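You operate a simulated robot arm through the tools that you are given. There is no shell and no other tool.

Carry out the task below with a simulated robot arm. There is one attempt and no reset: what you move stays moved.

## Task
Knock the rim's two high patches down to 0.00 mm, highest first.
Fine: open the tapper tap, read HIGH on the rim board, one blow each; tapper back on its mat, tap shut. The tank stays charged. Set down upright: air tapper.

It is judged by the outcome, as a careful person would: the job done as asked, and still so three seconds after it is handed in. It fails if anything else is knocked over, pushed out of place, dropped, spilled or broken.

## Robot
A 6-joint arm with a two-finger parallel gripper, fixed in place. Base frame: the origin is on the floor under the middle of its stand, x ahead of it, y to its left, z up. Units: m, degrees, N and s.
With the tool pointing down near the work surface it reaches from about 0.12 to 0.62 m from the base axis. Its first joint turns from -115.0 to 115.0 degrees. Payload 3.43 kg.
Tool frame: the origin (TCP) lies between the finger pads and is the grasp point; the fingertips stand 0.034 m ahead of it; z points along the fingers, y is the line along which they close. The gripper opens to 0.128 m. The fingers are 0.024 m wide and 0.012 m thick; the gripper's body (0.048 by 0.13 m) begins 0.096 m behind the TCP.
Orientation is that of the tool frame in the base frame, as a unit quaternion [x, y, z, w]. With the fingers straight down and closing along the base's y, the tool's x points along the base's -x, its y along +y and its z along -z.

## Interface
- The arm moves only by the tool move_arm. Its argument "increments" is text: rows parted by semicolons, each of 7 numbers parted by spaces: the closure in counts, from 0 (fully open) to 255 (shut), then the shift along the tool's x, y, z in units of 250 mm (1.0 is 250 mm), then the turn, a rotation vector about the tool's x, y, z in units of 60 degrees (1.0 is 60 degrees). In form: grip x y z wx wy wz; .... A call has 1 to 20 rows; each row is the pose to reach, as a shift and turn from the pose commanded when the call began, along the tool's axes at that moment. A call with a number of a shift or a turn outside -1 to 1 is refused whole. Rows are played at 5 a second. More than 0.05 m and 8.6 degrees between two rows, or a gripper value outside its range, and nothing of the call is played. A pose out of reach is approached as far as the arm can. The call stops where the force on the tool passes 90 N (or 10 N more than at its start, if that is more) or the arm is blocked; 0.2 s more then pass. Each finger travels about 0.153 m/s and halts on what it meets, pressing with about 35 N; the grip force reading is that of the motor and also rises with nothing between the fingers. The clock runs only during rows and for 0.2 s after the last one: add rows that repeat a pose to give the fingers time. It gives the time, the measured TCP pose, the force on the tool (base axes), the opening and the grip force at its end, in the units of the frame above (readings bear some noise), with the torque about the TCP (base axes, N m) and any sound that the robot's microphone picked up, and new pictures: "pictures" is both (left out), scene, wrist or none.
- Cameras (640 x 400 px; columns grow to the right, rows downward): "scene" is fixed at [0.0302, -0.4982, 1.4705]; the picture's right is [0.37, -0.93, 0.00], its down [-0.64, -0.25, -0.73] and it looks along [0.68, 0.27, -0.68] (base axes); focal length 290 px, centre (320, 200). "wrist" rides on the gripper at [0.076, -0.011, -0.16] in the tool frame; the picture's right is [0.15, 0.99, 0.00], its down [-0.88, 0.13, -0.46] and it looks along [-0.45, 0.07, 0.89] (tool axes); focal length 234 px, centre (320, 200). There is no depth. A picture from a camera that has moved, and an enlarged one, comes with that camera's place and axes in the base frame and with its lens. The place of the scene camera against the robot may be out by one fixed shift of up to 0.025 m in any direction.
- slide_trunk(by): slides the trunk up (or, below 0, down) by that many m; the arm rides with it, the base frame stays. It gives what a move gives, with no picture.
- enlarge(camera, box): a new picture of the part [left, top, right, bottom] of that camera's present view, enlarged. The clock stands still meanwhile.
- finish_job(): hands the job in; it is judged then, once.

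Nothing tells you positions but the pictures and the camera data. Unless the task says otherwise, let go and move clear before handing in.

The tools are called after "Call:" as a command line: name --argument value ..., lists and objects as JSON in quotes. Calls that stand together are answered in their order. move_arm: Moves the arm, as the interface text tells. Its arguments: {"type":"object","properties":{"increments":{"type":"string"},"pictures":{"type":"string","enum":["both","scene","wrist","none"]}},"required":["increments"]} The other tools are called the same way: slide_trunk (by) moves the trunk up or down; enlarge (camera, box) takes an enlarged picture of a part of a camera's view; finish_job () hands the job in.

At the start:

```text
t: 0.0
position: [0.4323, -0.0916, 1.1842]
orientation: [0.0, 1.0, 0.0, 0.001]
wrist_force: [-0.8, 1.0, -0.3]
torque: [-0.04, 0.0, 0.01]
grip_width: 0.1281
grasp_force: 0.1
trunk travel left (down, up): [-0.925, 0.065]
```

scene: 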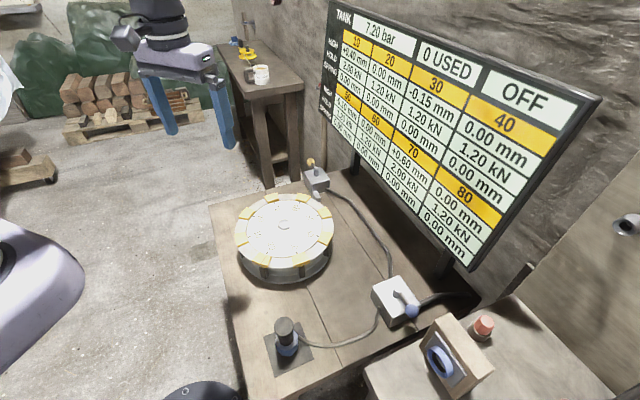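
wrist: 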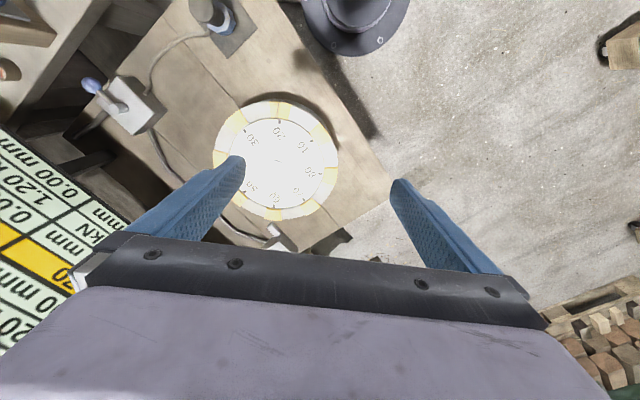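

I see a bench with a round rim carrying eight patches, an air tapper on a mat, a tap box with hose, and a big rim board. First I'll enlarge the pictures to read the board and understand the fixtures.

Call:
enlarge --camera "scene" --box '[320, 0, 600, 270]'

Call:
enlarge --camera "scene" --box '[210, 150, 450, 390]'

Call:
enlarge --camera "scene" --box '[340, 260, 540, 400]'

Call:
enlarge --camera "wrist" --box '[60, 0, 400, 270]'

```text
1.48 times, centred on (460, 135) of scene
camera zoom: at [0.0302, -0.4982, 1.4705], right [0.37, -0.93, 0.0], down [-0.64, -0.25, -0.73], along [0.68, 0.27, -0.68], focal length 429 px, centre (113, 296)
```

zoom: 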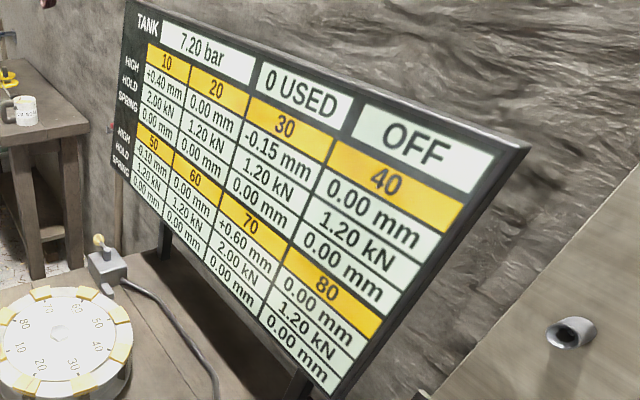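

```text
1.67 times, centred on (330, 270) of scene
camera zoom: at [0.0302, -0.4982, 1.4705], right [0.37, -0.93, 0.0], down [-0.64, -0.25, -0.73], along [0.68, 0.27, -0.68], focal length 483 px, centre (303, 83)
```

zoom: 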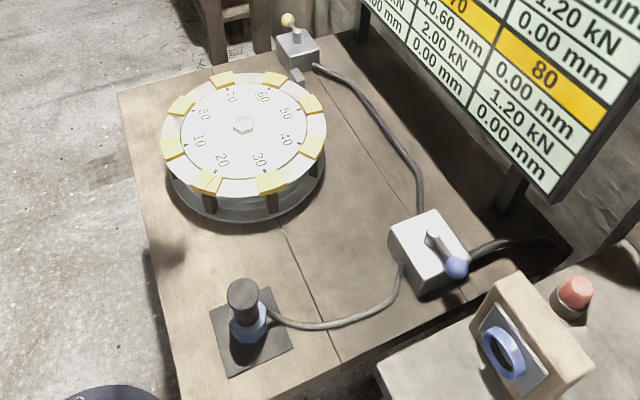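

```text
2.86 times, centred on (440, 330) of scene
camera zoom: at [0.0302, -0.4982, 1.4705], right [0.37, -0.93, 0.0], down [-0.64, -0.25, -0.73], along [0.68, 0.27, -0.68], focal length 827 px, centre (-23, -171)
```

zoom: 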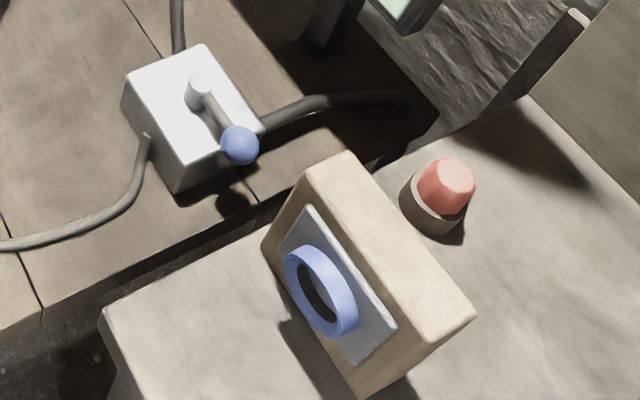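

```text
1.48 times, centred on (230, 135) of wrist
camera zoom: at [0.3571, -0.1031, 1.3451], right [-0.15, 0.99, 0.0], down [0.88, 0.13, 0.46], along [0.45, 0.07, -0.89], focal length 347 px, centre (453, 296)
```

zoom: 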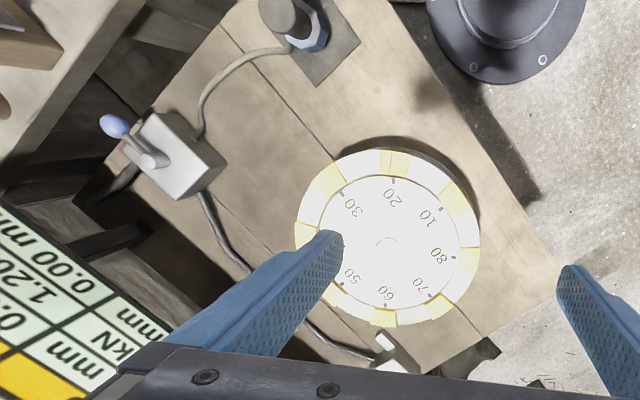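

The board shows tank at 7.20 bar, tap OFF, with 70 at +0.60 mm (highest) and 10 at +0.40 mm. I take the rim centre to be near (0.54, -0.18, 0.82) and the tapper near (0.28, -0.33). Next I'll move the wrist camera over the tapper and tap for a closer look.

Call:
move_arm --increments "0 0.087 -0.14 0.053 0 0 0; 0 0.173 -0.28 0.107 0 0 0; 0 0.26 -0.42 0.16 0 0 0; 0 0.347 -0.56 0.213 0 0 0; 0 0.433 -0.7 0.267 0 0 0; 0 0.52 -0.84 0.32 0 0 0; 0 0.52 -0.84 0.32 0 0 0" --pictures "both"

```text
t: 1.6
position: [0.3033, -0.3013, 1.1032]
orientation: [0.0, 1.0, -0.001, 0.0]
wrist_force: [-0.4, -0.2, 0.1]
torque: [-0.03, 0.0, -0.01]
grip_width: 0.1283
grasp_force: 0.0
trunk travel left (down, up): [-0.925, 0.065]
camera wrist: at [0.2276, -0.3135, 1.264], right [-0.15, 0.99, 0.0], down [0.88, 0.13, 0.46], along [0.45, 0.07, -0.89], focal length 234 px, centre (320, 200)
```

scene: 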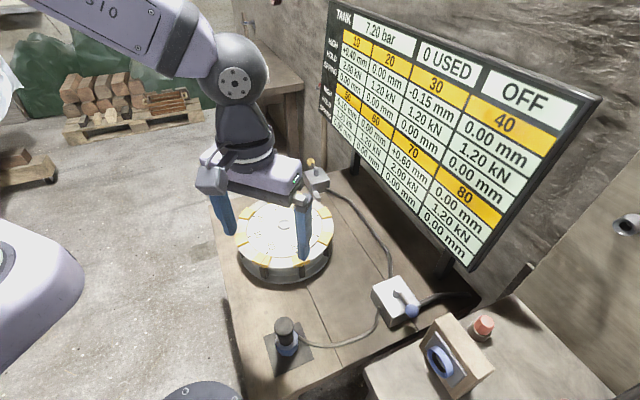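
wrist: 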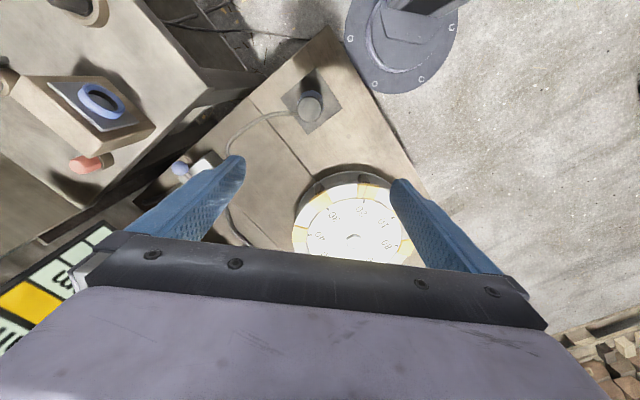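

The wrist camera now sees the tapper from above. I'll enlarge for details.

Call:
enlarge --camera "wrist" --box '[240, 40, 400, 140]'

Call:
enlarge --camera "scene" --box '[250, 300, 350, 390]'

Call:
enlarge --camera "scene" --box '[360, 260, 440, 330]'

Call:
enlarge --camera "wrist" --box '[0, 40, 240, 190]'

```text
4.00 times, centred on (320, 90) of wrist
camera zoom: at [0.2276, -0.3135, 1.264], right [-0.15, 0.99, 0.0], down [0.88, 0.13, 0.46], along [0.45, 0.07, -0.89], focal length 937 px, centre (320, 640)
```

zoom: 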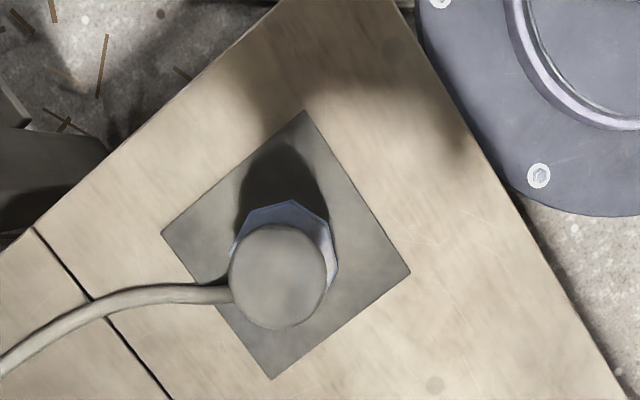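

```text
4.44 times, centred on (300, 345) of scene
camera zoom: at [0.0302, -0.4982, 1.4705], right [0.37, -0.93, 0.0], down [-0.64, -0.25, -0.73], along [0.68, 0.27, -0.68], focal length 1287 px, centre (409, -444)
```

zoom: 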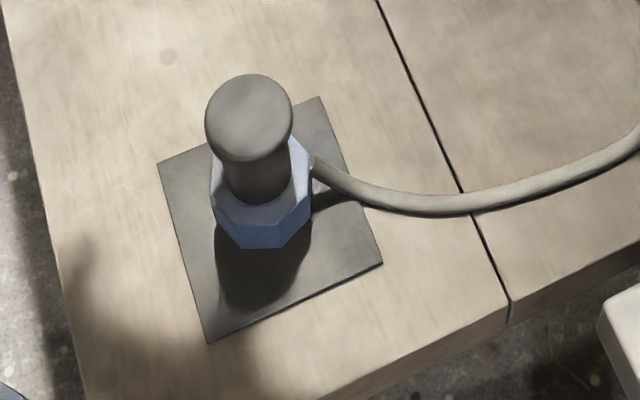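

```text
5.71 times, centred on (400, 295) of scene
camera zoom: at [0.0302, -0.4982, 1.4705], right [0.37, -0.93, 0.0], down [-0.64, -0.25, -0.73], along [0.68, 0.27, -0.68], focal length 1655 px, centre (-137, -343)
```

zoom: 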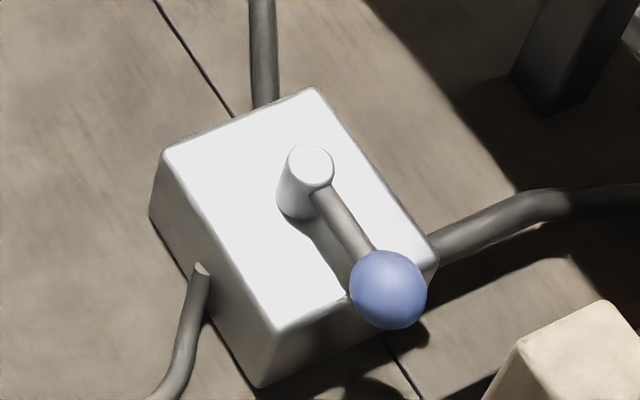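

```text
2.67 times, centred on (120, 115) of wrist
camera zoom: at [0.2276, -0.3135, 1.264], right [-0.15, 0.99, 0.0], down [0.88, 0.13, 0.46], along [0.45, 0.07, -0.89], focal length 624 px, centre (853, 427)
```

zoom: 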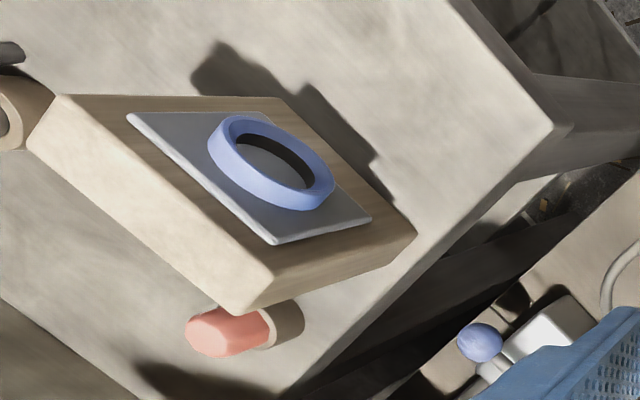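

The tapper stands upright at about (0.277, -0.325), table near z = 0.70, top near 0.81. Next I look at the rim and the yellow-lever box from closer.

Call:
move_arm --increments "0 -0.08 0.1 0.035 0 0 0; 0 -0.16 0.2 0.07 0 0 0; 0 -0.24 0.3 0.105 0 0 0; 0 -0.32 0.4 0.14 0 0 0; 0 -0.4 0.5 0.175 0 0 0; 0 -0.467 0.605 0.213 0 0 0; 0 -0.467 0.605 0.213 0 0 0" --pictures "both"

Call:
enlarge --camera "wrist" --box '[160, 100, 440, 260]'

Call:
enlarge --camera "scene" --box '[290, 150, 350, 210]'

```text
t: 3.2
position: [0.4216, -0.1511, 1.05]
orientation: [0.0, 1.0, 0.0, 0.0]
wrist_force: [0.8, -0.1, 0.2]
torque: [0.01, -0.01, 0.01]
grip_width: 0.128
grasp_force: 0.1
trunk travel left (down, up): [-0.925, 0.065]
camera wrist: at [0.3458, -0.1625, 1.2108], right [-0.15, 0.99, 0.0], down [0.88, 0.13, 0.46], along [0.45, 0.07, -0.89], focal length 234 px, centre (320, 200)
```

scene: 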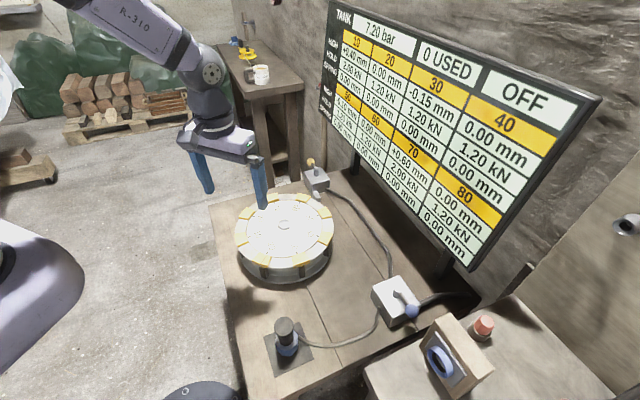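
wrist: 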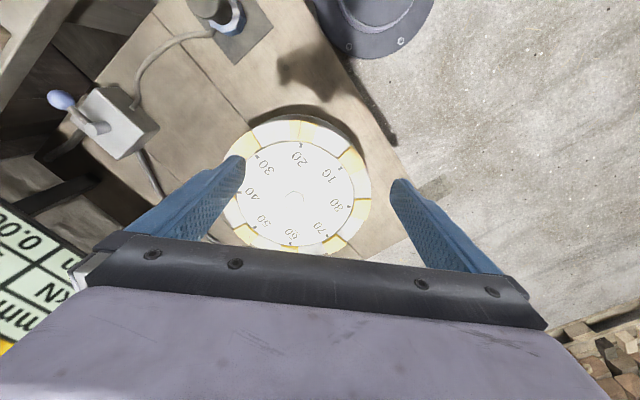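

```text
2.29 times, centred on (300, 180) of wrist
camera zoom: at [0.3458, -0.1625, 1.2108], right [-0.15, 0.99, 0.0], down [0.88, 0.13, 0.46], along [0.45, 0.07, -0.89], focal length 535 px, centre (366, 246)
```

zoom: 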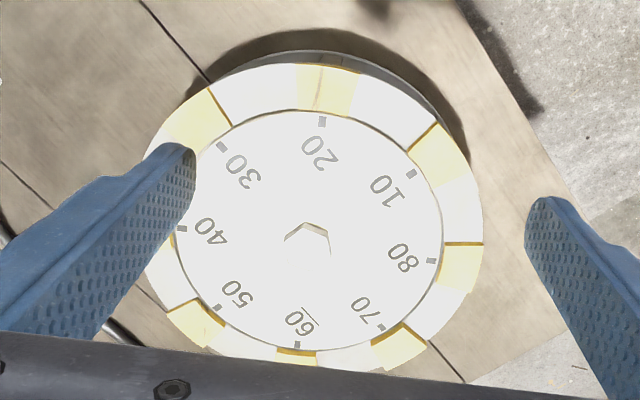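

```text
6.67 times, centred on (320, 180) of scene
camera zoom: at [0.0302, -0.4982, 1.4705], right [0.37, -0.93, 0.0], down [-0.64, -0.25, -0.73], along [0.68, 0.27, -0.68], focal length 1931 px, centre (320, 333)
```

zoom: 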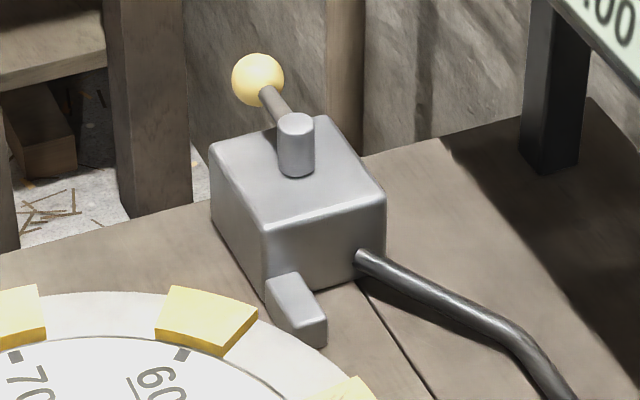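

The rim centre is near (0.545, -0.178), patch 70 near (0.641, -0.084) and patch 10 near (0.456, -0.088). The tapper tap is the blue-knobbed box whose hose runs to the tapper; I'll leave the yellow box alone. Now I turn the tool toward the tapper to study its side profile.

Call:
move_arm --increments "0 0.13 -0.044 0 0 0 0.118; 0 0.26 -0.088 0 0 0 0.236; 0 0.39 -0.132 0 0 0 0.354; 0 0.52 -0.176 0 0 0 0.472; 0 0.65 -0.22 0 0 0 0.59; 0 0.78 -0.264 0 0 0 0.708; 0 0.91 -0.308 0 0 0 0.827; 0 0.91 -0.308 0 0 0 0.827" --pictures "both"

```text
t: 5.0
position: [0.1941, -0.2293, 1.0497]
orientation: [0.42, 0.908, 0.0, 0.0]
wrist_force: [-0.1, 0.4, 0.3]
torque: [-0.01, 0.04, -0.03]
grip_width: 0.1282
grasp_force: 0.2
trunk travel left (down, up): [-0.925, 0.065]
camera wrist: at [0.1369, -0.1788, 1.2108], right [0.66, 0.75, 0.0], down [0.67, -0.59, 0.46], along [0.34, -0.3, -0.89], focal length 234 px, centre (320, 200)
```

scene: 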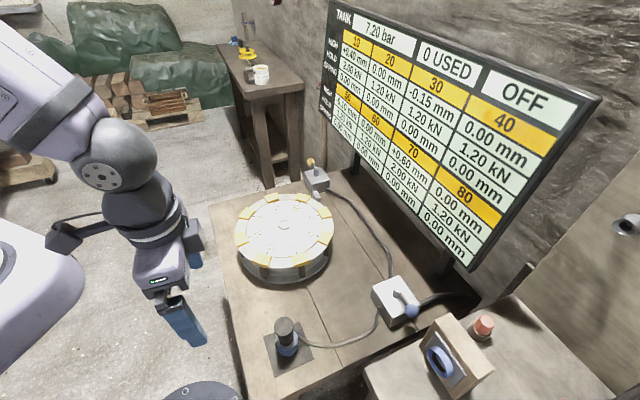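
wrist: 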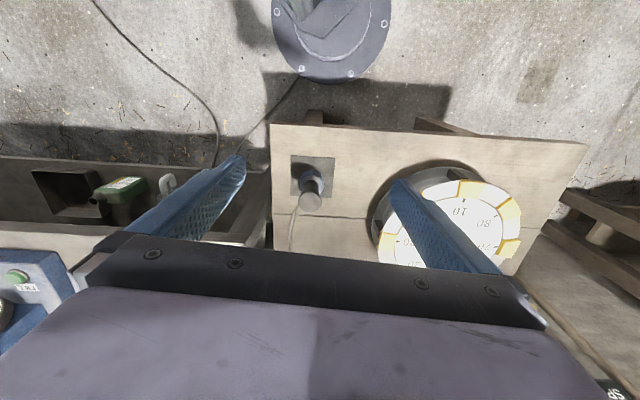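

Now the wrist view shows more: some equipment to the left (a green item, a blue unit with a green button). I'll zoom in on these and the tapper.

Call:
enlarge --camera "wrist" --box '[0, 140, 240, 290]'

Call:
enlarge --camera "wrist" --box '[260, 130, 380, 250]'

```text
2.67 times, centred on (120, 215) of wrist
camera zoom: at [0.1369, -0.1788, 1.2108], right [0.66, 0.75, 0.0], down [0.67, -0.59, 0.46], along [0.34, -0.3, -0.89], focal length 624 px, centre (853, 160)
```

zoom: 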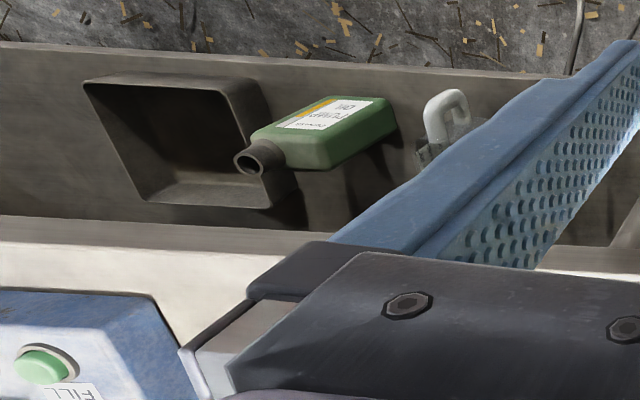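

```text
3.33 times, centred on (320, 190) of wrist
camera zoom: at [0.1369, -0.1788, 1.2108], right [0.66, 0.75, 0.0], down [0.67, -0.59, 0.46], along [0.34, -0.3, -0.89], focal length 781 px, centre (320, 233)
```

zoom: 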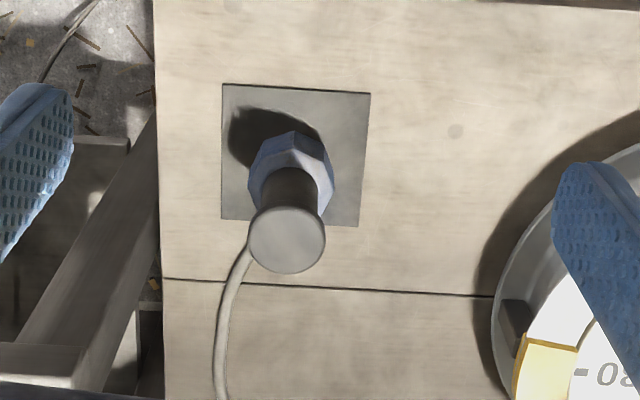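

The neighbouring bench holds unrelated items (bottle, FILL unit), which I will leave alone. I'll lower the trunk 0.2 m here (free space near the bench edge) for a closer view of the tapper.

Call:
slide_trunk --by -0.2

Call:
move_arm --increments "0 0 0 0 0 -0.12 0; 0 0 0 0 0 -0.24 0; 0 0 0 0 0 -0.36 0; 0 0 0 0 0 -0.48 0; 0 0 0 0 0 -0.6 0; 0 0 0 0 0 -0.667 0; 0 0 0 0 0 -0.667 0" --pictures "both"

```text
t: 7.2
position: [0.1943, -0.2299, 0.8495]
orientation: [0.42, 0.908, 0.0, -0.001]
wrist_force: [-0.7, 0.8, -0.6]
torque: [-0.03, -0.04, -0.03]
grip_width: 0.1279
grasp_force: 0.0
trunk travel left (down, up): [-0.725, 0.265]
```

```text
t: 8.8
position: [0.2747, -0.3349, 0.8479]
orientation: [0.389, 0.856, -0.142, 0.31]
wrist_force: [-1.5, -1.4, -0.5]
torque: [0.06, -0.07, 0.05]
grip_width: 0.128
grasp_force: 0.0
out of reach, approached as far as the arm can: row 2, 3, 4, 5, 6, 7
trunk travel left (down, up): [-0.725, 0.265]
camera wrist: at [0.1606, -0.2218, 0.9233], right [0.67, 0.73, -0.1], down [0.35, -0.2, 0.91], along [0.65, -0.65, -0.39], focal length 234 px, centre (320, 200)
```

scene: 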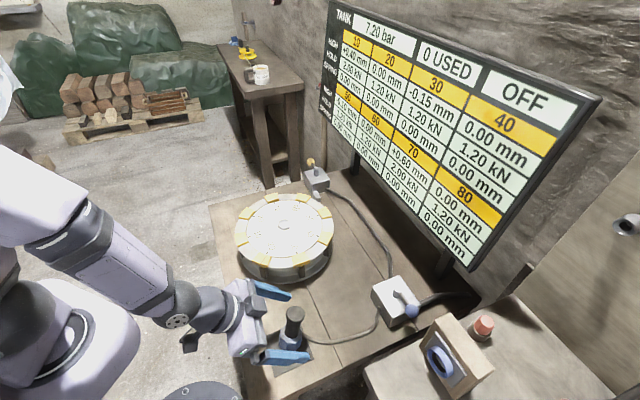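
wrist: 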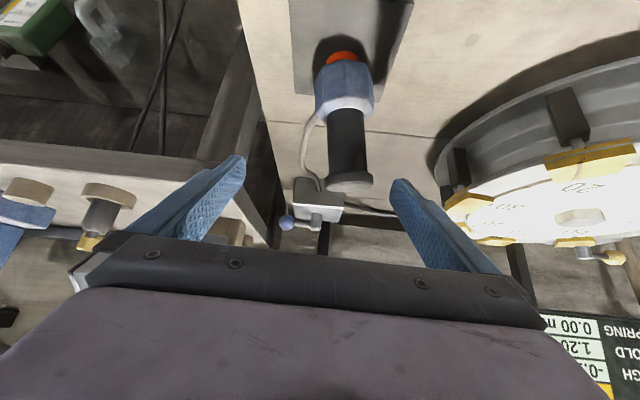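

The arm couldn't hold that close-in tilted pose and drifted forward, but nothing was touched. I'll zoom in on the tapper's side profile from here.

Call:
enlarge --camera "wrist" --box '[260, 0, 440, 240]'

Call:
enlarge --camera "scene" --box '[220, 270, 340, 390]'

Call:
enlarge --camera "wrist" --box '[430, 50, 640, 290]'

```text
1.67 times, centred on (350, 120) of wrist
camera zoom: at [0.1606, -0.2218, 0.9233], right [0.67, 0.73, -0.1], down [0.35, -0.2, 0.91], along [0.65, -0.65, -0.39], focal length 390 px, centre (270, 333)
```

zoom: 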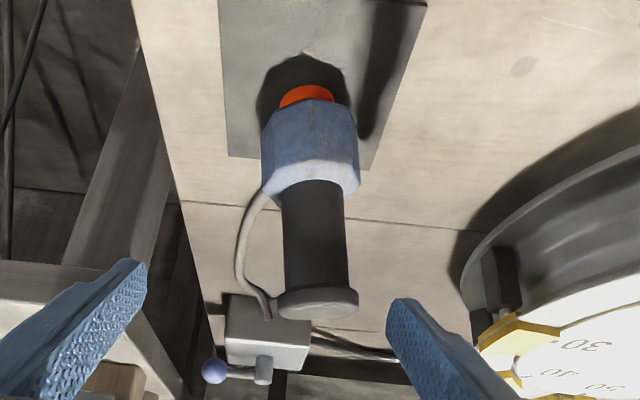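

```text
3.33 times, centred on (280, 330) of scene
camera zoom: at [0.0302, -0.4982, 1.4705], right [0.37, -0.93, 0.0], down [-0.64, -0.25, -0.73], along [0.68, 0.27, -0.68], focal length 965 px, centre (453, -233)
```

zoom: 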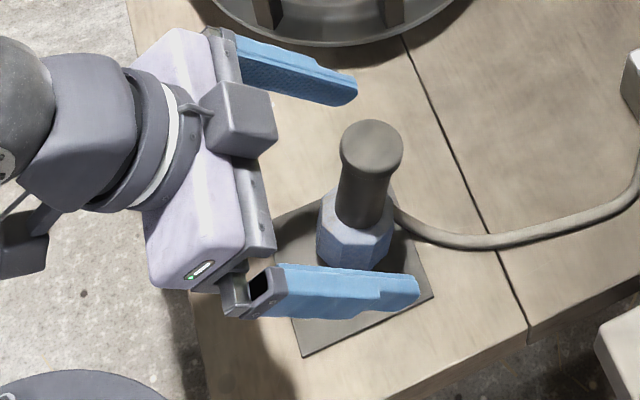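

```text
1.67 times, centred on (535, 170) of wrist
camera zoom: at [0.1606, -0.2218, 0.9233], right [0.67, 0.73, -0.1], down [0.35, -0.2, 0.91], along [0.65, -0.65, -0.39], focal length 390 px, centre (-38, 250)
```

zoom: 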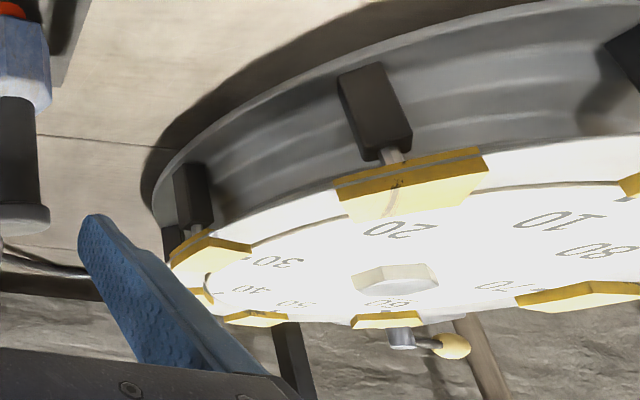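

The tapper may have shifted or leaned relative to earlier — I need to check this before letting any time pass.

Call:
enlarge --camera "scene" --box '[255, 290, 335, 370]'

Call:
enlarge --camera "wrist" --box '[300, 20, 410, 220]'

```text
5.00 times, centred on (295, 330) of scene
camera zoom: at [0.0302, -0.4982, 1.4705], right [0.37, -0.93, 0.0], down [-0.64, -0.25, -0.73], along [0.68, 0.27, -0.68], focal length 1448 px, centre (445, -450)
```

zoom: 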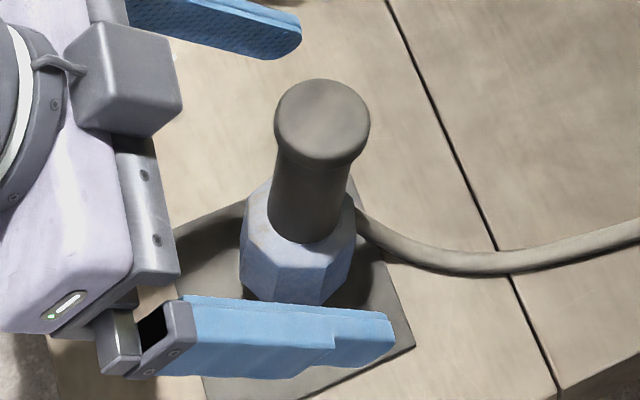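

```text
2.00 times, centred on (355, 120) of wrist
camera zoom: at [0.1606, -0.2218, 0.9233], right [0.67, 0.73, -0.1], down [0.35, -0.2, 0.91], along [0.65, -0.65, -0.39], focal length 468 px, centre (250, 360)
```

zoom: 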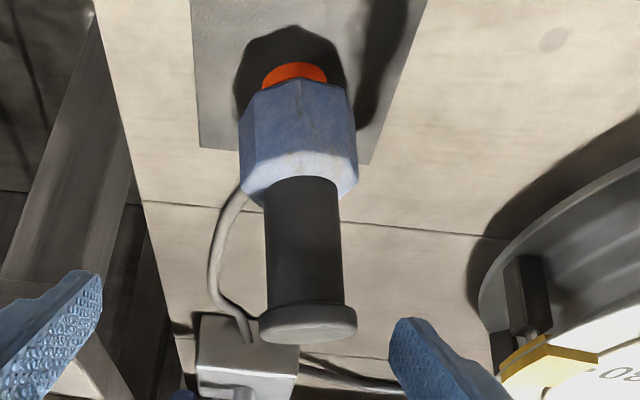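

The tapper's top has shifted about 4 cm, so it seems to be leaning or tipping, although nothing in view is touching it. I'll hold the arm still for one short beat and look again, rather than move blindly.

Call:
move_arm --increments "0 0 0 0 0 0 0" --pictures "both"

```text
t: 9.2
position: [0.2734, -0.335, 0.8477]
orientation: [0.394, 0.853, -0.143, 0.31]
wrist_force: [0.0, 0.3, 0.3]
torque: [-0.02, 0.01, -0.02]
grip_width: 0.128
grasp_force: 0.0
trunk travel left (down, up): [-0.725, 0.265]
camera wrist: at [0.1611, -0.2207, 0.9234], right [0.68, 0.73, -0.09], down [0.35, -0.21, 0.91], along [0.64, -0.66, -0.39], focal length 234 px, centre (320, 200)
```

scene: 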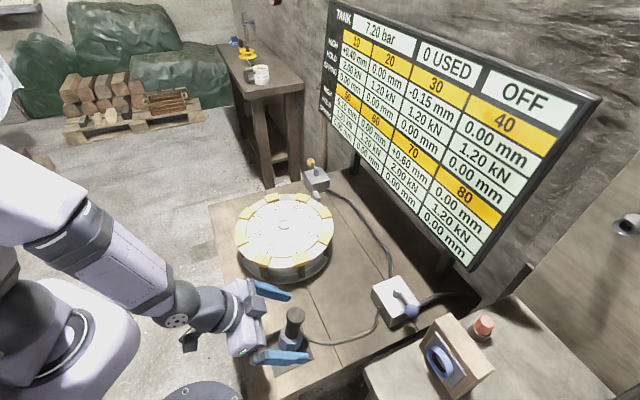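
wrist: 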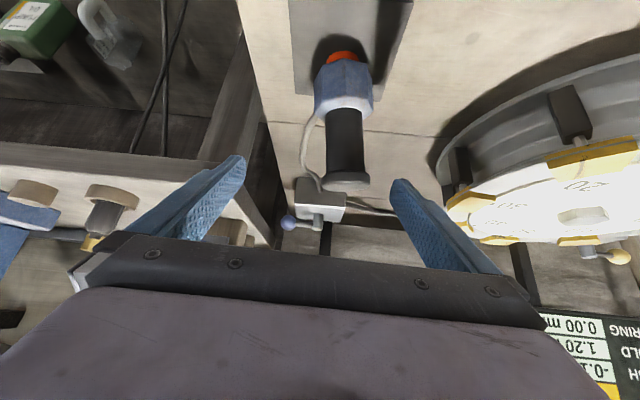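

The tapper looks unchanged after 0.4 s, so it is not falling. I'll compare zooms closely to see how it's standing.

Call:
enlarge --camera "scene" --box '[255, 290, 335, 370]'

Call:
enlarge --camera "wrist" --box '[300, 20, 410, 220]'

```text
5.00 times, centred on (295, 330) of scene
camera zoom: at [0.0302, -0.4982, 1.4705], right [0.37, -0.93, 0.0], down [-0.64, -0.25, -0.73], along [0.68, 0.27, -0.68], focal length 1448 px, centre (445, -450)
```

zoom: 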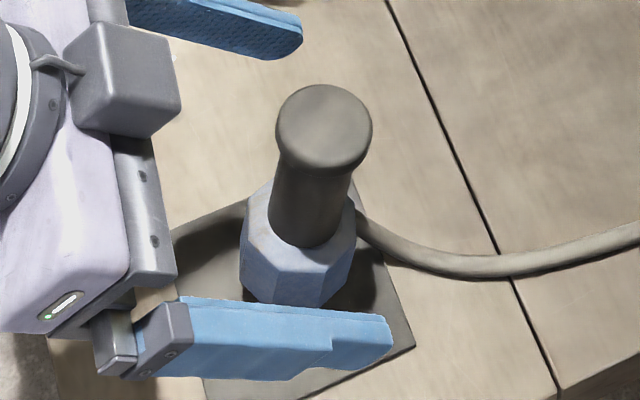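

```text
2.00 times, centred on (355, 120) of wrist
camera zoom: at [0.1611, -0.2207, 0.9234], right [0.68, 0.73, -0.09], down [0.35, -0.21, 0.91], along [0.64, -0.66, -0.39], focal length 468 px, centre (250, 360)
```

zoom: 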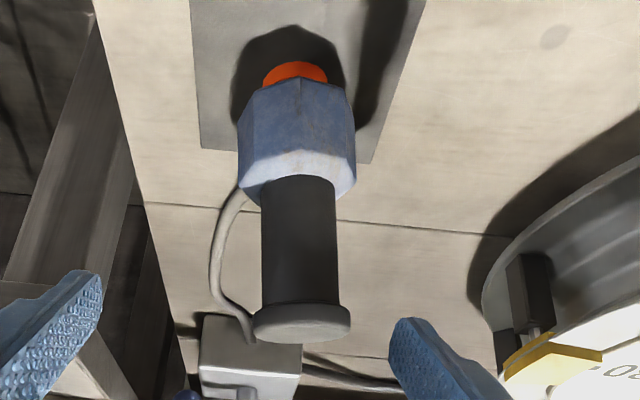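

The cap has crept slightly between pictures. I'll wait another short beat and compare again.

Call:
move_arm --increments "0 0 0 0 0 0 0; 0 0 0 0 0 0 0" --pictures "none"

Call:
enlarge --camera "scene" --box '[255, 290, 335, 370]'

Call:
enlarge --camera "wrist" --box '[300, 20, 410, 220]'

```text
t: 9.8
position: [0.2738, -0.3351, 0.8484]
orientation: [0.395, 0.853, -0.144, 0.311]
wrist_force: [-0.5, -0.4, -0.6]
torque: [-0.03, 0.02, -0.01]
grip_width: 0.1278
grasp_force: 0.0
trunk travel left (down, up): [-0.725, 0.265]
```

```text
5.00 times, centred on (295, 330) of scene
camera zoom: at [0.0302, -0.4982, 1.4705], right [0.37, -0.93, 0.0], down [-0.64, -0.25, -0.73], along [0.68, 0.27, -0.68], focal length 1448 px, centre (445, -450)
```

zoom: 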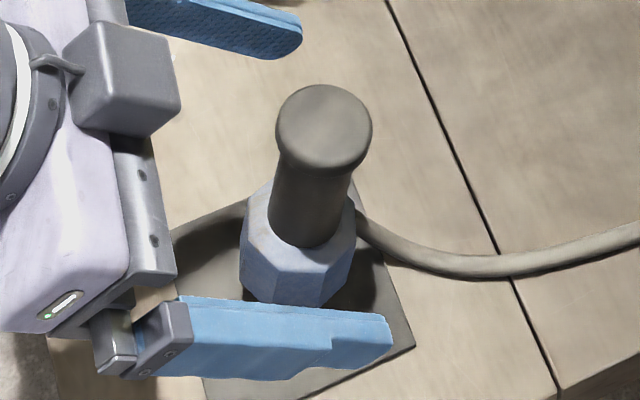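

```text
2.00 times, centred on (355, 120) of wrist
camera zoom: at [0.1611, -0.2205, 0.9235], right [0.68, 0.73, -0.09], down [0.35, -0.21, 0.91], along [0.65, -0.66, -0.39], focal length 468 px, centre (250, 360)
```

zoom: 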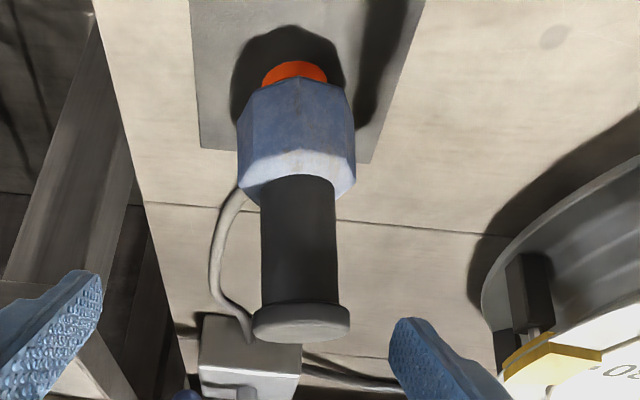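

The tapper is static, but leaning roughly 20° or more, away from the robot. I must have brushed it during the out-of-reach drift. I'll back straight up with the trunk so the fingers clear it, then re-check.

Call:
slide_trunk --by 0.12

Call:
enlarge --camera "scene" --box '[245, 280, 345, 380]'

Call:
enlarge --camera "wrist" --box '[220, 0, 420, 240]'

```text
t: 11.3
position: [0.2738, -0.3358, 0.968]
orientation: [0.394, 0.853, -0.143, 0.311]
wrist_force: [-0.6, -0.3, 0.3]
torque: [0.0, 0.04, 0.0]
grip_width: 0.1278
grasp_force: 0.1
trunk travel left (down, up): [-0.845, 0.145]
```

```text
4.00 times, centred on (295, 330) of scene
camera zoom: at [0.0302, -0.4982, 1.4705], right [0.37, -0.93, 0.0], down [-0.64, -0.25, -0.73], along [0.68, 0.27, -0.68], focal length 1158 px, centre (420, -320)
```

zoom: 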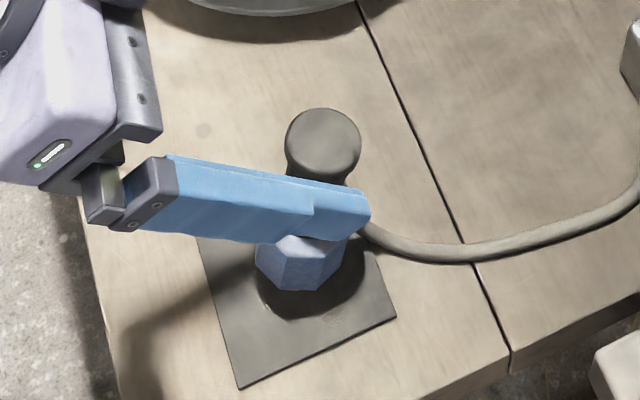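

```text
1.67 times, centred on (320, 120) of wrist
camera zoom: at [0.1612, -0.2205, 1.0435], right [0.68, 0.73, -0.09], down [0.35, -0.21, 0.91], along [0.65, -0.66, -0.39], focal length 390 px, centre (320, 333)
```

zoom: 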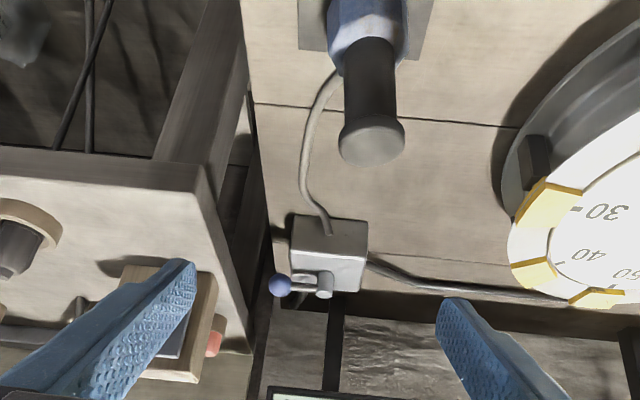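

The lean persists with nothing touching it, so it is stable for now. I'll straighten the tool to vertical up here (tips well above the tapper) and get a clean view.

Call:
move_arm --increments "0 0 0 0 0 0.12 0; 0 0 0 0 0 0.24 0; 0 0 0 0 0 0.36 0; 0 0 0 0 0 0.48 0; 0 0 0 0 0 0.6 0; 0 0 0 0 0 0.667 0; 0 0 0 0 0 0.667 0" --pictures "both"

```text
t: 12.9
position: [0.2734, -0.3357, 0.9686]
orientation: [0.419, 0.908, 0.001, -0.002]
wrist_force: [0.6, -0.3, 0.2]
torque: [0.01, 0.01, 0.01]
grip_width: 0.1279
grasp_force: 0.1
out of reach, approached as far as the arm can: row 2, 3, 4
trunk travel left (down, up): [-0.845, 0.145]
camera wrist: at [0.2169, -0.2856, 1.1287], right [0.66, 0.75, 0.0], down [0.67, -0.59, 0.45], along [0.34, -0.3, -0.89], focal length 234 px, centre (320, 200)
```

scene: 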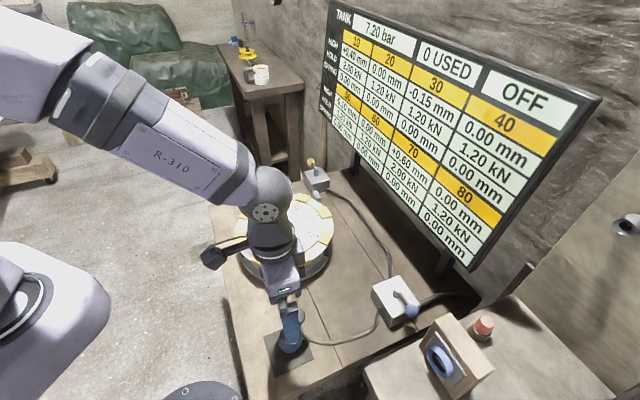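
wrist: 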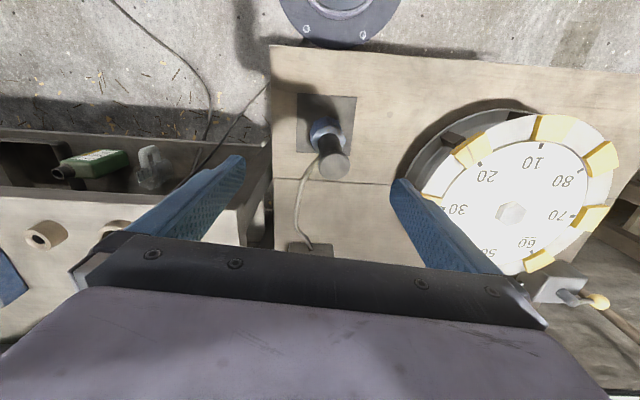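

The arm is now vertical above the tapper's area at (0.273, -0.336, 0.969). I'll zoom in on the tapper.

Call:
enlarge --camera "wrist" --box '[270, 70, 390, 190]'

Call:
enlarge --camera "scene" --box '[250, 280, 330, 380]'

```text
3.33 times, centred on (330, 130) of wrist
camera zoom: at [0.2169, -0.2856, 1.1287], right [0.66, 0.75, 0.0], down [0.67, -0.59, 0.45], along [0.34, -0.3, -0.89], focal length 781 px, centre (287, 433)
```

zoom: 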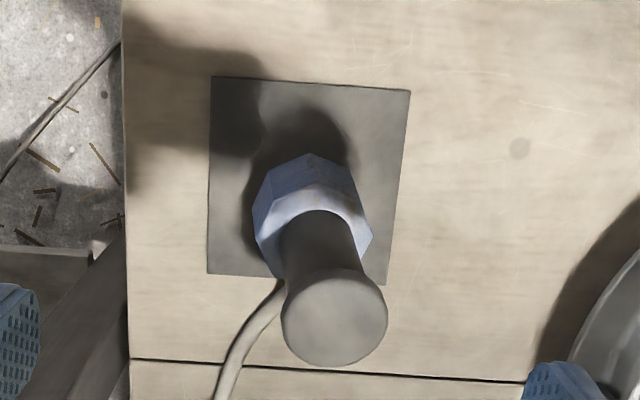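

```text
4.00 times, centred on (290, 330) of scene
camera zoom: at [0.0302, -0.4982, 1.4705], right [0.37, -0.93, 0.0], down [-0.64, -0.25, -0.73], along [0.68, 0.27, -0.68], focal length 1158 px, centre (440, -320)
```

zoom: 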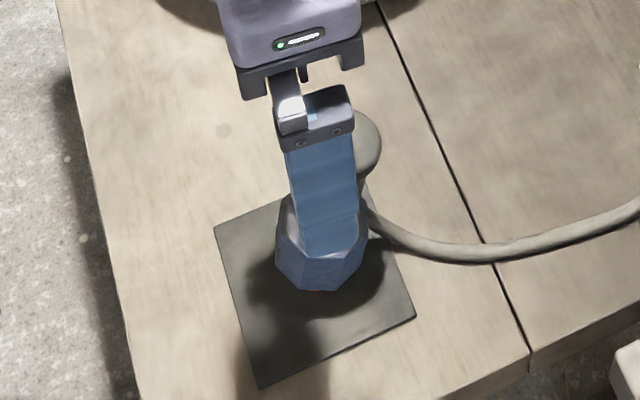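

The tapper is leaning outward but stable, so grasping it with the fingers straddling its lean plane should be fine. First I'll test how far the arm reaches over patch 70 at a safe height (tips well above the rim).

Call:
move_arm --increments "0 -0.015 0.148 0 0 0 -0.11; 0 -0.031 0.296 0 0 0 -0.22; 0 -0.046 0.444 0 0 0 -0.33; 0 -0.061 0.591 0 0 0 -0.44; 0 -0.077 0.739 0 0 0 -0.55; 0 -0.092 0.887 0 0 0 -0.66; 0 -0.092 0.887 0 0 0 -0.66" --pictures "none"

```text
t: 14.5
position: [0.457, -0.21, 0.969]
orientation: [0.086, 0.996, 0.0, 0.0]
wrist_force: [-0.3, 0.3, -0.7]
torque: [0.03, -0.03, 0.02]
grip_width: 0.1281
grasp_force: 0.0
trunk travel left (down, up): [-0.845, 0.145]
```

Call:
move_arm --increments "0 -0.107 0.104 0 0 0 0; 0 -0.213 0.207 0 0 0 0; 0 -0.32 0.311 0 0 0 0; 0 -0.426 0.415 0 0 0 0; 0 -0.533 0.518 0 0 0 0; 0 -0.639 0.622 0 0 0 0; 0 -0.639 0.622 0 0 0 0" --pictures "both"

```text
t: 16.1
position: [0.6416, -0.0836, 0.9686]
orientation: [0.087, 0.996, 0.0, -0.001]
wrist_force: [0.6, 0.4, -0.9]
torque: [0.0, -0.03, 0.02]
grip_width: 0.1281
grasp_force: 0.0
trunk travel left (down, up): [-0.845, 0.145]
camera wrist: at [0.5649, -0.0811, 1.1297], right [0.03, 1.0, 0.0], down [0.89, -0.03, 0.45], along [0.45, -0.01, -0.89], focal length 234 px, centre (320, 200)
```

scene: 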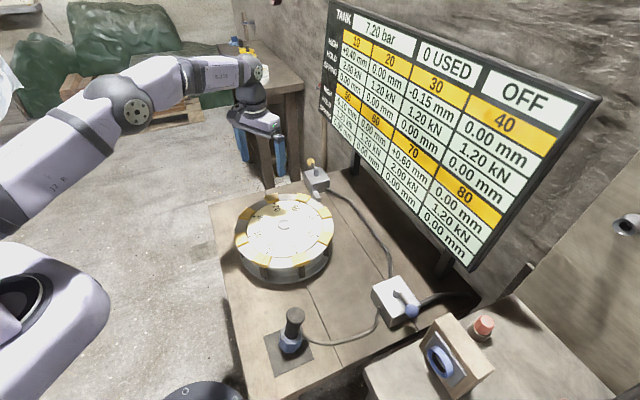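
wrist: 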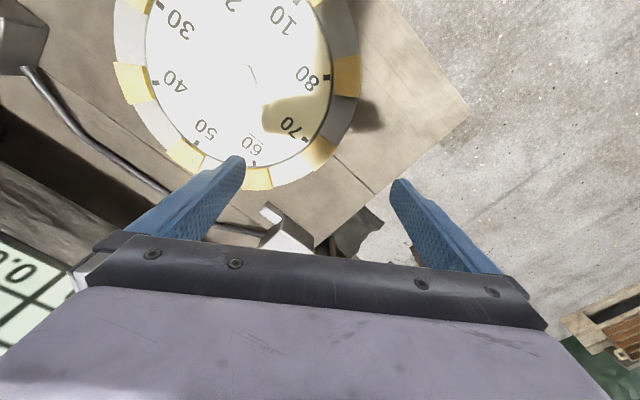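

The arm reaches patch 70 vertically without trouble. I'll zoom on the rim from here to pin down the patches' positions.

Call:
enlarge --camera "wrist" --box '[100, 0, 400, 220]'

Call:
enlarge --camera "scene" --box '[230, 185, 340, 295]'

Call:
enlarge --camera "scene" --box '[260, 295, 330, 385]'

```text
1.82 times, centred on (250, 110) of wrist
camera zoom: at [0.5649, -0.0811, 1.1297], right [0.03, 1.0, 0.0], down [0.89, -0.03, 0.45], along [0.45, -0.01, -0.89], focal length 426 px, centre (447, 364)
```

zoom: 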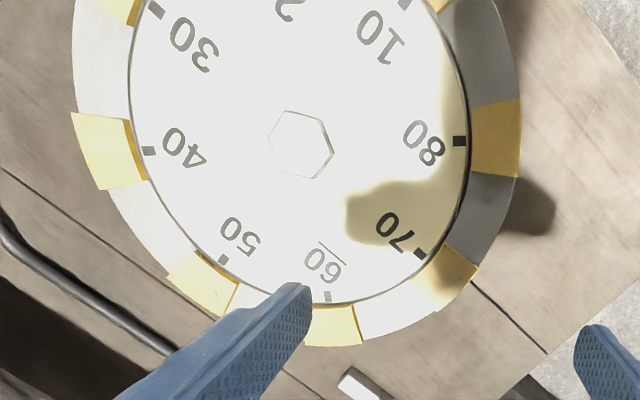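

```text
3.64 times, centred on (285, 240) of scene
camera zoom: at [0.0302, -0.4982, 1.4705], right [0.37, -0.93, 0.0], down [-0.64, -0.25, -0.73], along [0.68, 0.27, -0.68], focal length 1053 px, centre (447, 54)
```

zoom: 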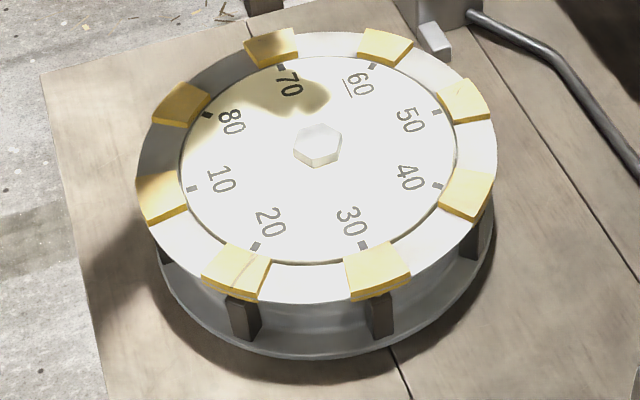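

```text
4.44 times, centred on (295, 340) of scene
camera zoom: at [0.0302, -0.4982, 1.4705], right [0.37, -0.93, 0.0], down [-0.64, -0.25, -0.73], along [0.68, 0.27, -0.68], focal length 1287 px, centre (431, -422)
```

zoom: 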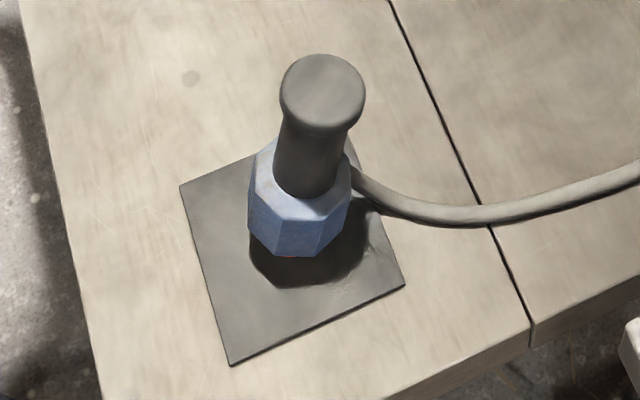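

Measurements now agree: mat centre (0.275, -0.325) at z≈0.714, rim pads at z≈0.795, patch 70 at (0.657, -0.087), patch 10 at (0.466, -0.087). With the tap still OFF, I'll first grip the leaning tapper coaxially and set it upright on its mat; I'm moving above it now.

Call:
move_arm --increments "0 0.089 -0.104 0 0 0 0.033; 0 0.178 -0.208 0 0 0 0.067; 0 0.267 -0.312 0 0 0 0.1; 0 0.355 -0.416 0 0 0 0.133; 0 0.444 -0.52 0 0 0 0.167; 0 0.533 -0.624 0 0 0 0.2; 0 0.533 -0.624 0 0 0 0.2" --pictures "none"

Call:
move_arm --increments "0 0.065 -0.12 0 0 0 0; 0 0.13 -0.241 0 0 0 0; 0 0.195 -0.361 0 0 0 0; 0 0.26 -0.481 0 0 0 0; 0 0.325 -0.602 0 0 0 0; 0 0.39 -0.722 0 0 0 0; 0 0.39 -0.722 0 0 0 0" --pictures "wrist"

```text
t: 17.7
position: [0.4835, -0.2117, 0.9673]
orientation: [0.19, 0.982, 0.0, 0.0]
wrist_force: [-0.3, -0.4, -0.3]
torque: [-0.03, 0.05, 0.0]
grip_width: 0.128
grasp_force: 0.1
trunk travel left (down, up): [-0.845, 0.145]
```

```text
t: 19.3
position: [0.327, -0.3452, 0.9693]
orientation: [0.191, 0.982, 0.001, -0.001]
wrist_force: [-0.6, 0.3, 0.2]
torque: [-0.02, 0.0, 0.01]
grip_width: 0.1281
grasp_force: 0.0
trunk travel left (down, up): [-0.845, 0.145]
camera wrist: at [0.2525, -0.3268, 1.1302], right [0.23, 0.97, 0.0], down [0.87, -0.21, 0.46], along [0.44, -0.11, -0.89], focal length 234 px, centre (320, 200)
```

wrist: 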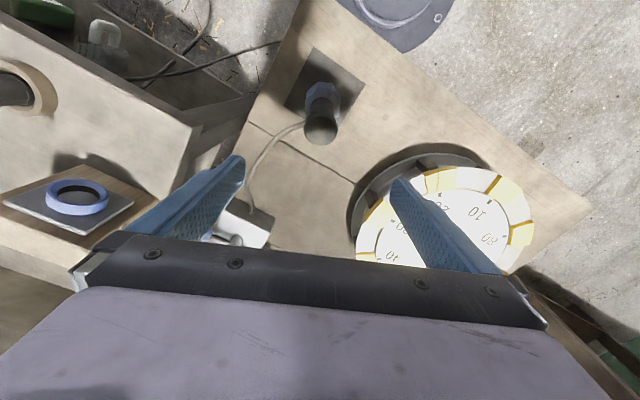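

Call:
enlarge --camera "wrist" --box '[270, 40, 380, 160]'

```text
3.33 times, centred on (325, 100) of wrist
camera zoom: at [0.2525, -0.3268, 1.1302], right [0.23, 0.97, 0.0], down [0.87, -0.21, 0.46], along [0.44, -0.11, -0.89], focal length 781 px, centre (303, 533)
```

zoom: 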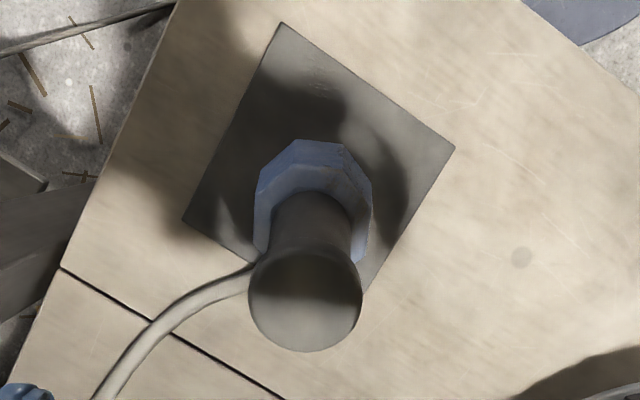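

Cap top is at about (0.306, -0.338, 0.823), leaning 18° along azimuth -21°. I'll tilt the tool inward 18° to be coaxial and stop about 3 cm above the cap to verify alignment.

Call:
move_arm --increments "0 0.002 0 0.085 0 0.075 0; 0 0.004 0 0.17 0 0.15 0; 0 0.006 0 0.255 0 0.225 0; 0 0.008 0 0.34 0 0.3 0; 0 0.008 0 0.34 0 0.3 0" --pictures "both"

Call:
enlarge --camera "wrist" --box '[250, 80, 390, 220]'

Call:
enlarge --camera "scene" --box '[240, 270, 350, 380]'

```text
t: 20.5
position: [0.3254, -0.3438, 0.8829]
orientation: [0.189, 0.969, 0.03, -0.154]
wrist_force: [0.0, -0.3, -0.1]
torque: [-0.05, -0.02, -0.02]
grip_width: 0.128
grasp_force: 0.0
trunk travel left (down, up): [-0.845, 0.145]
camera wrist: at [0.3001, -0.3461, 1.06], right [0.24, 0.97, 0.05], down [0.96, -0.25, 0.16], along [0.17, 0.0, -0.99], focal length 234 px, centre (320, 200)
```

scene: 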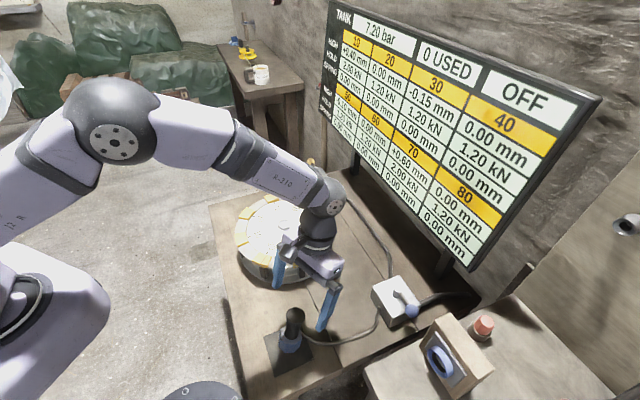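
wrist: 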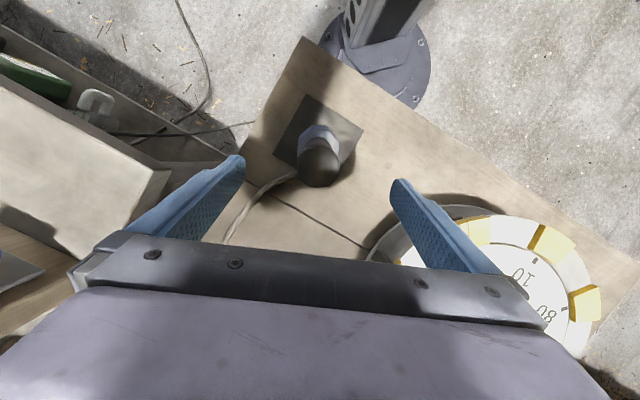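

```text
2.86 times, centred on (320, 150) of wrist
camera zoom: at [0.3001, -0.3461, 1.06], right [0.24, 0.97, 0.05], down [0.96, -0.25, 0.16], along [0.17, 0.0, -0.99], focal length 669 px, centre (320, 343)
```

zoom: 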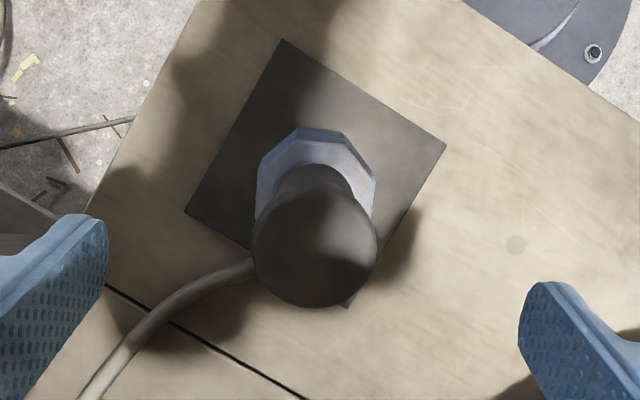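

```text
3.64 times, centred on (295, 325) of scene
camera zoom: at [0.0302, -0.4982, 1.4705], right [0.37, -0.93, 0.0], down [-0.64, -0.25, -0.73], along [0.68, 0.27, -0.68], focal length 1053 px, centre (411, -254)
```

zoom: 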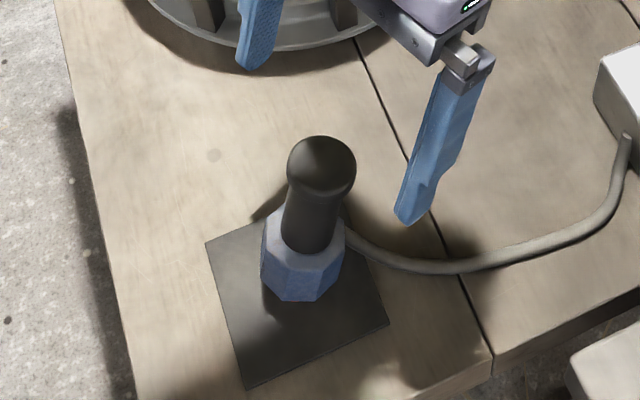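

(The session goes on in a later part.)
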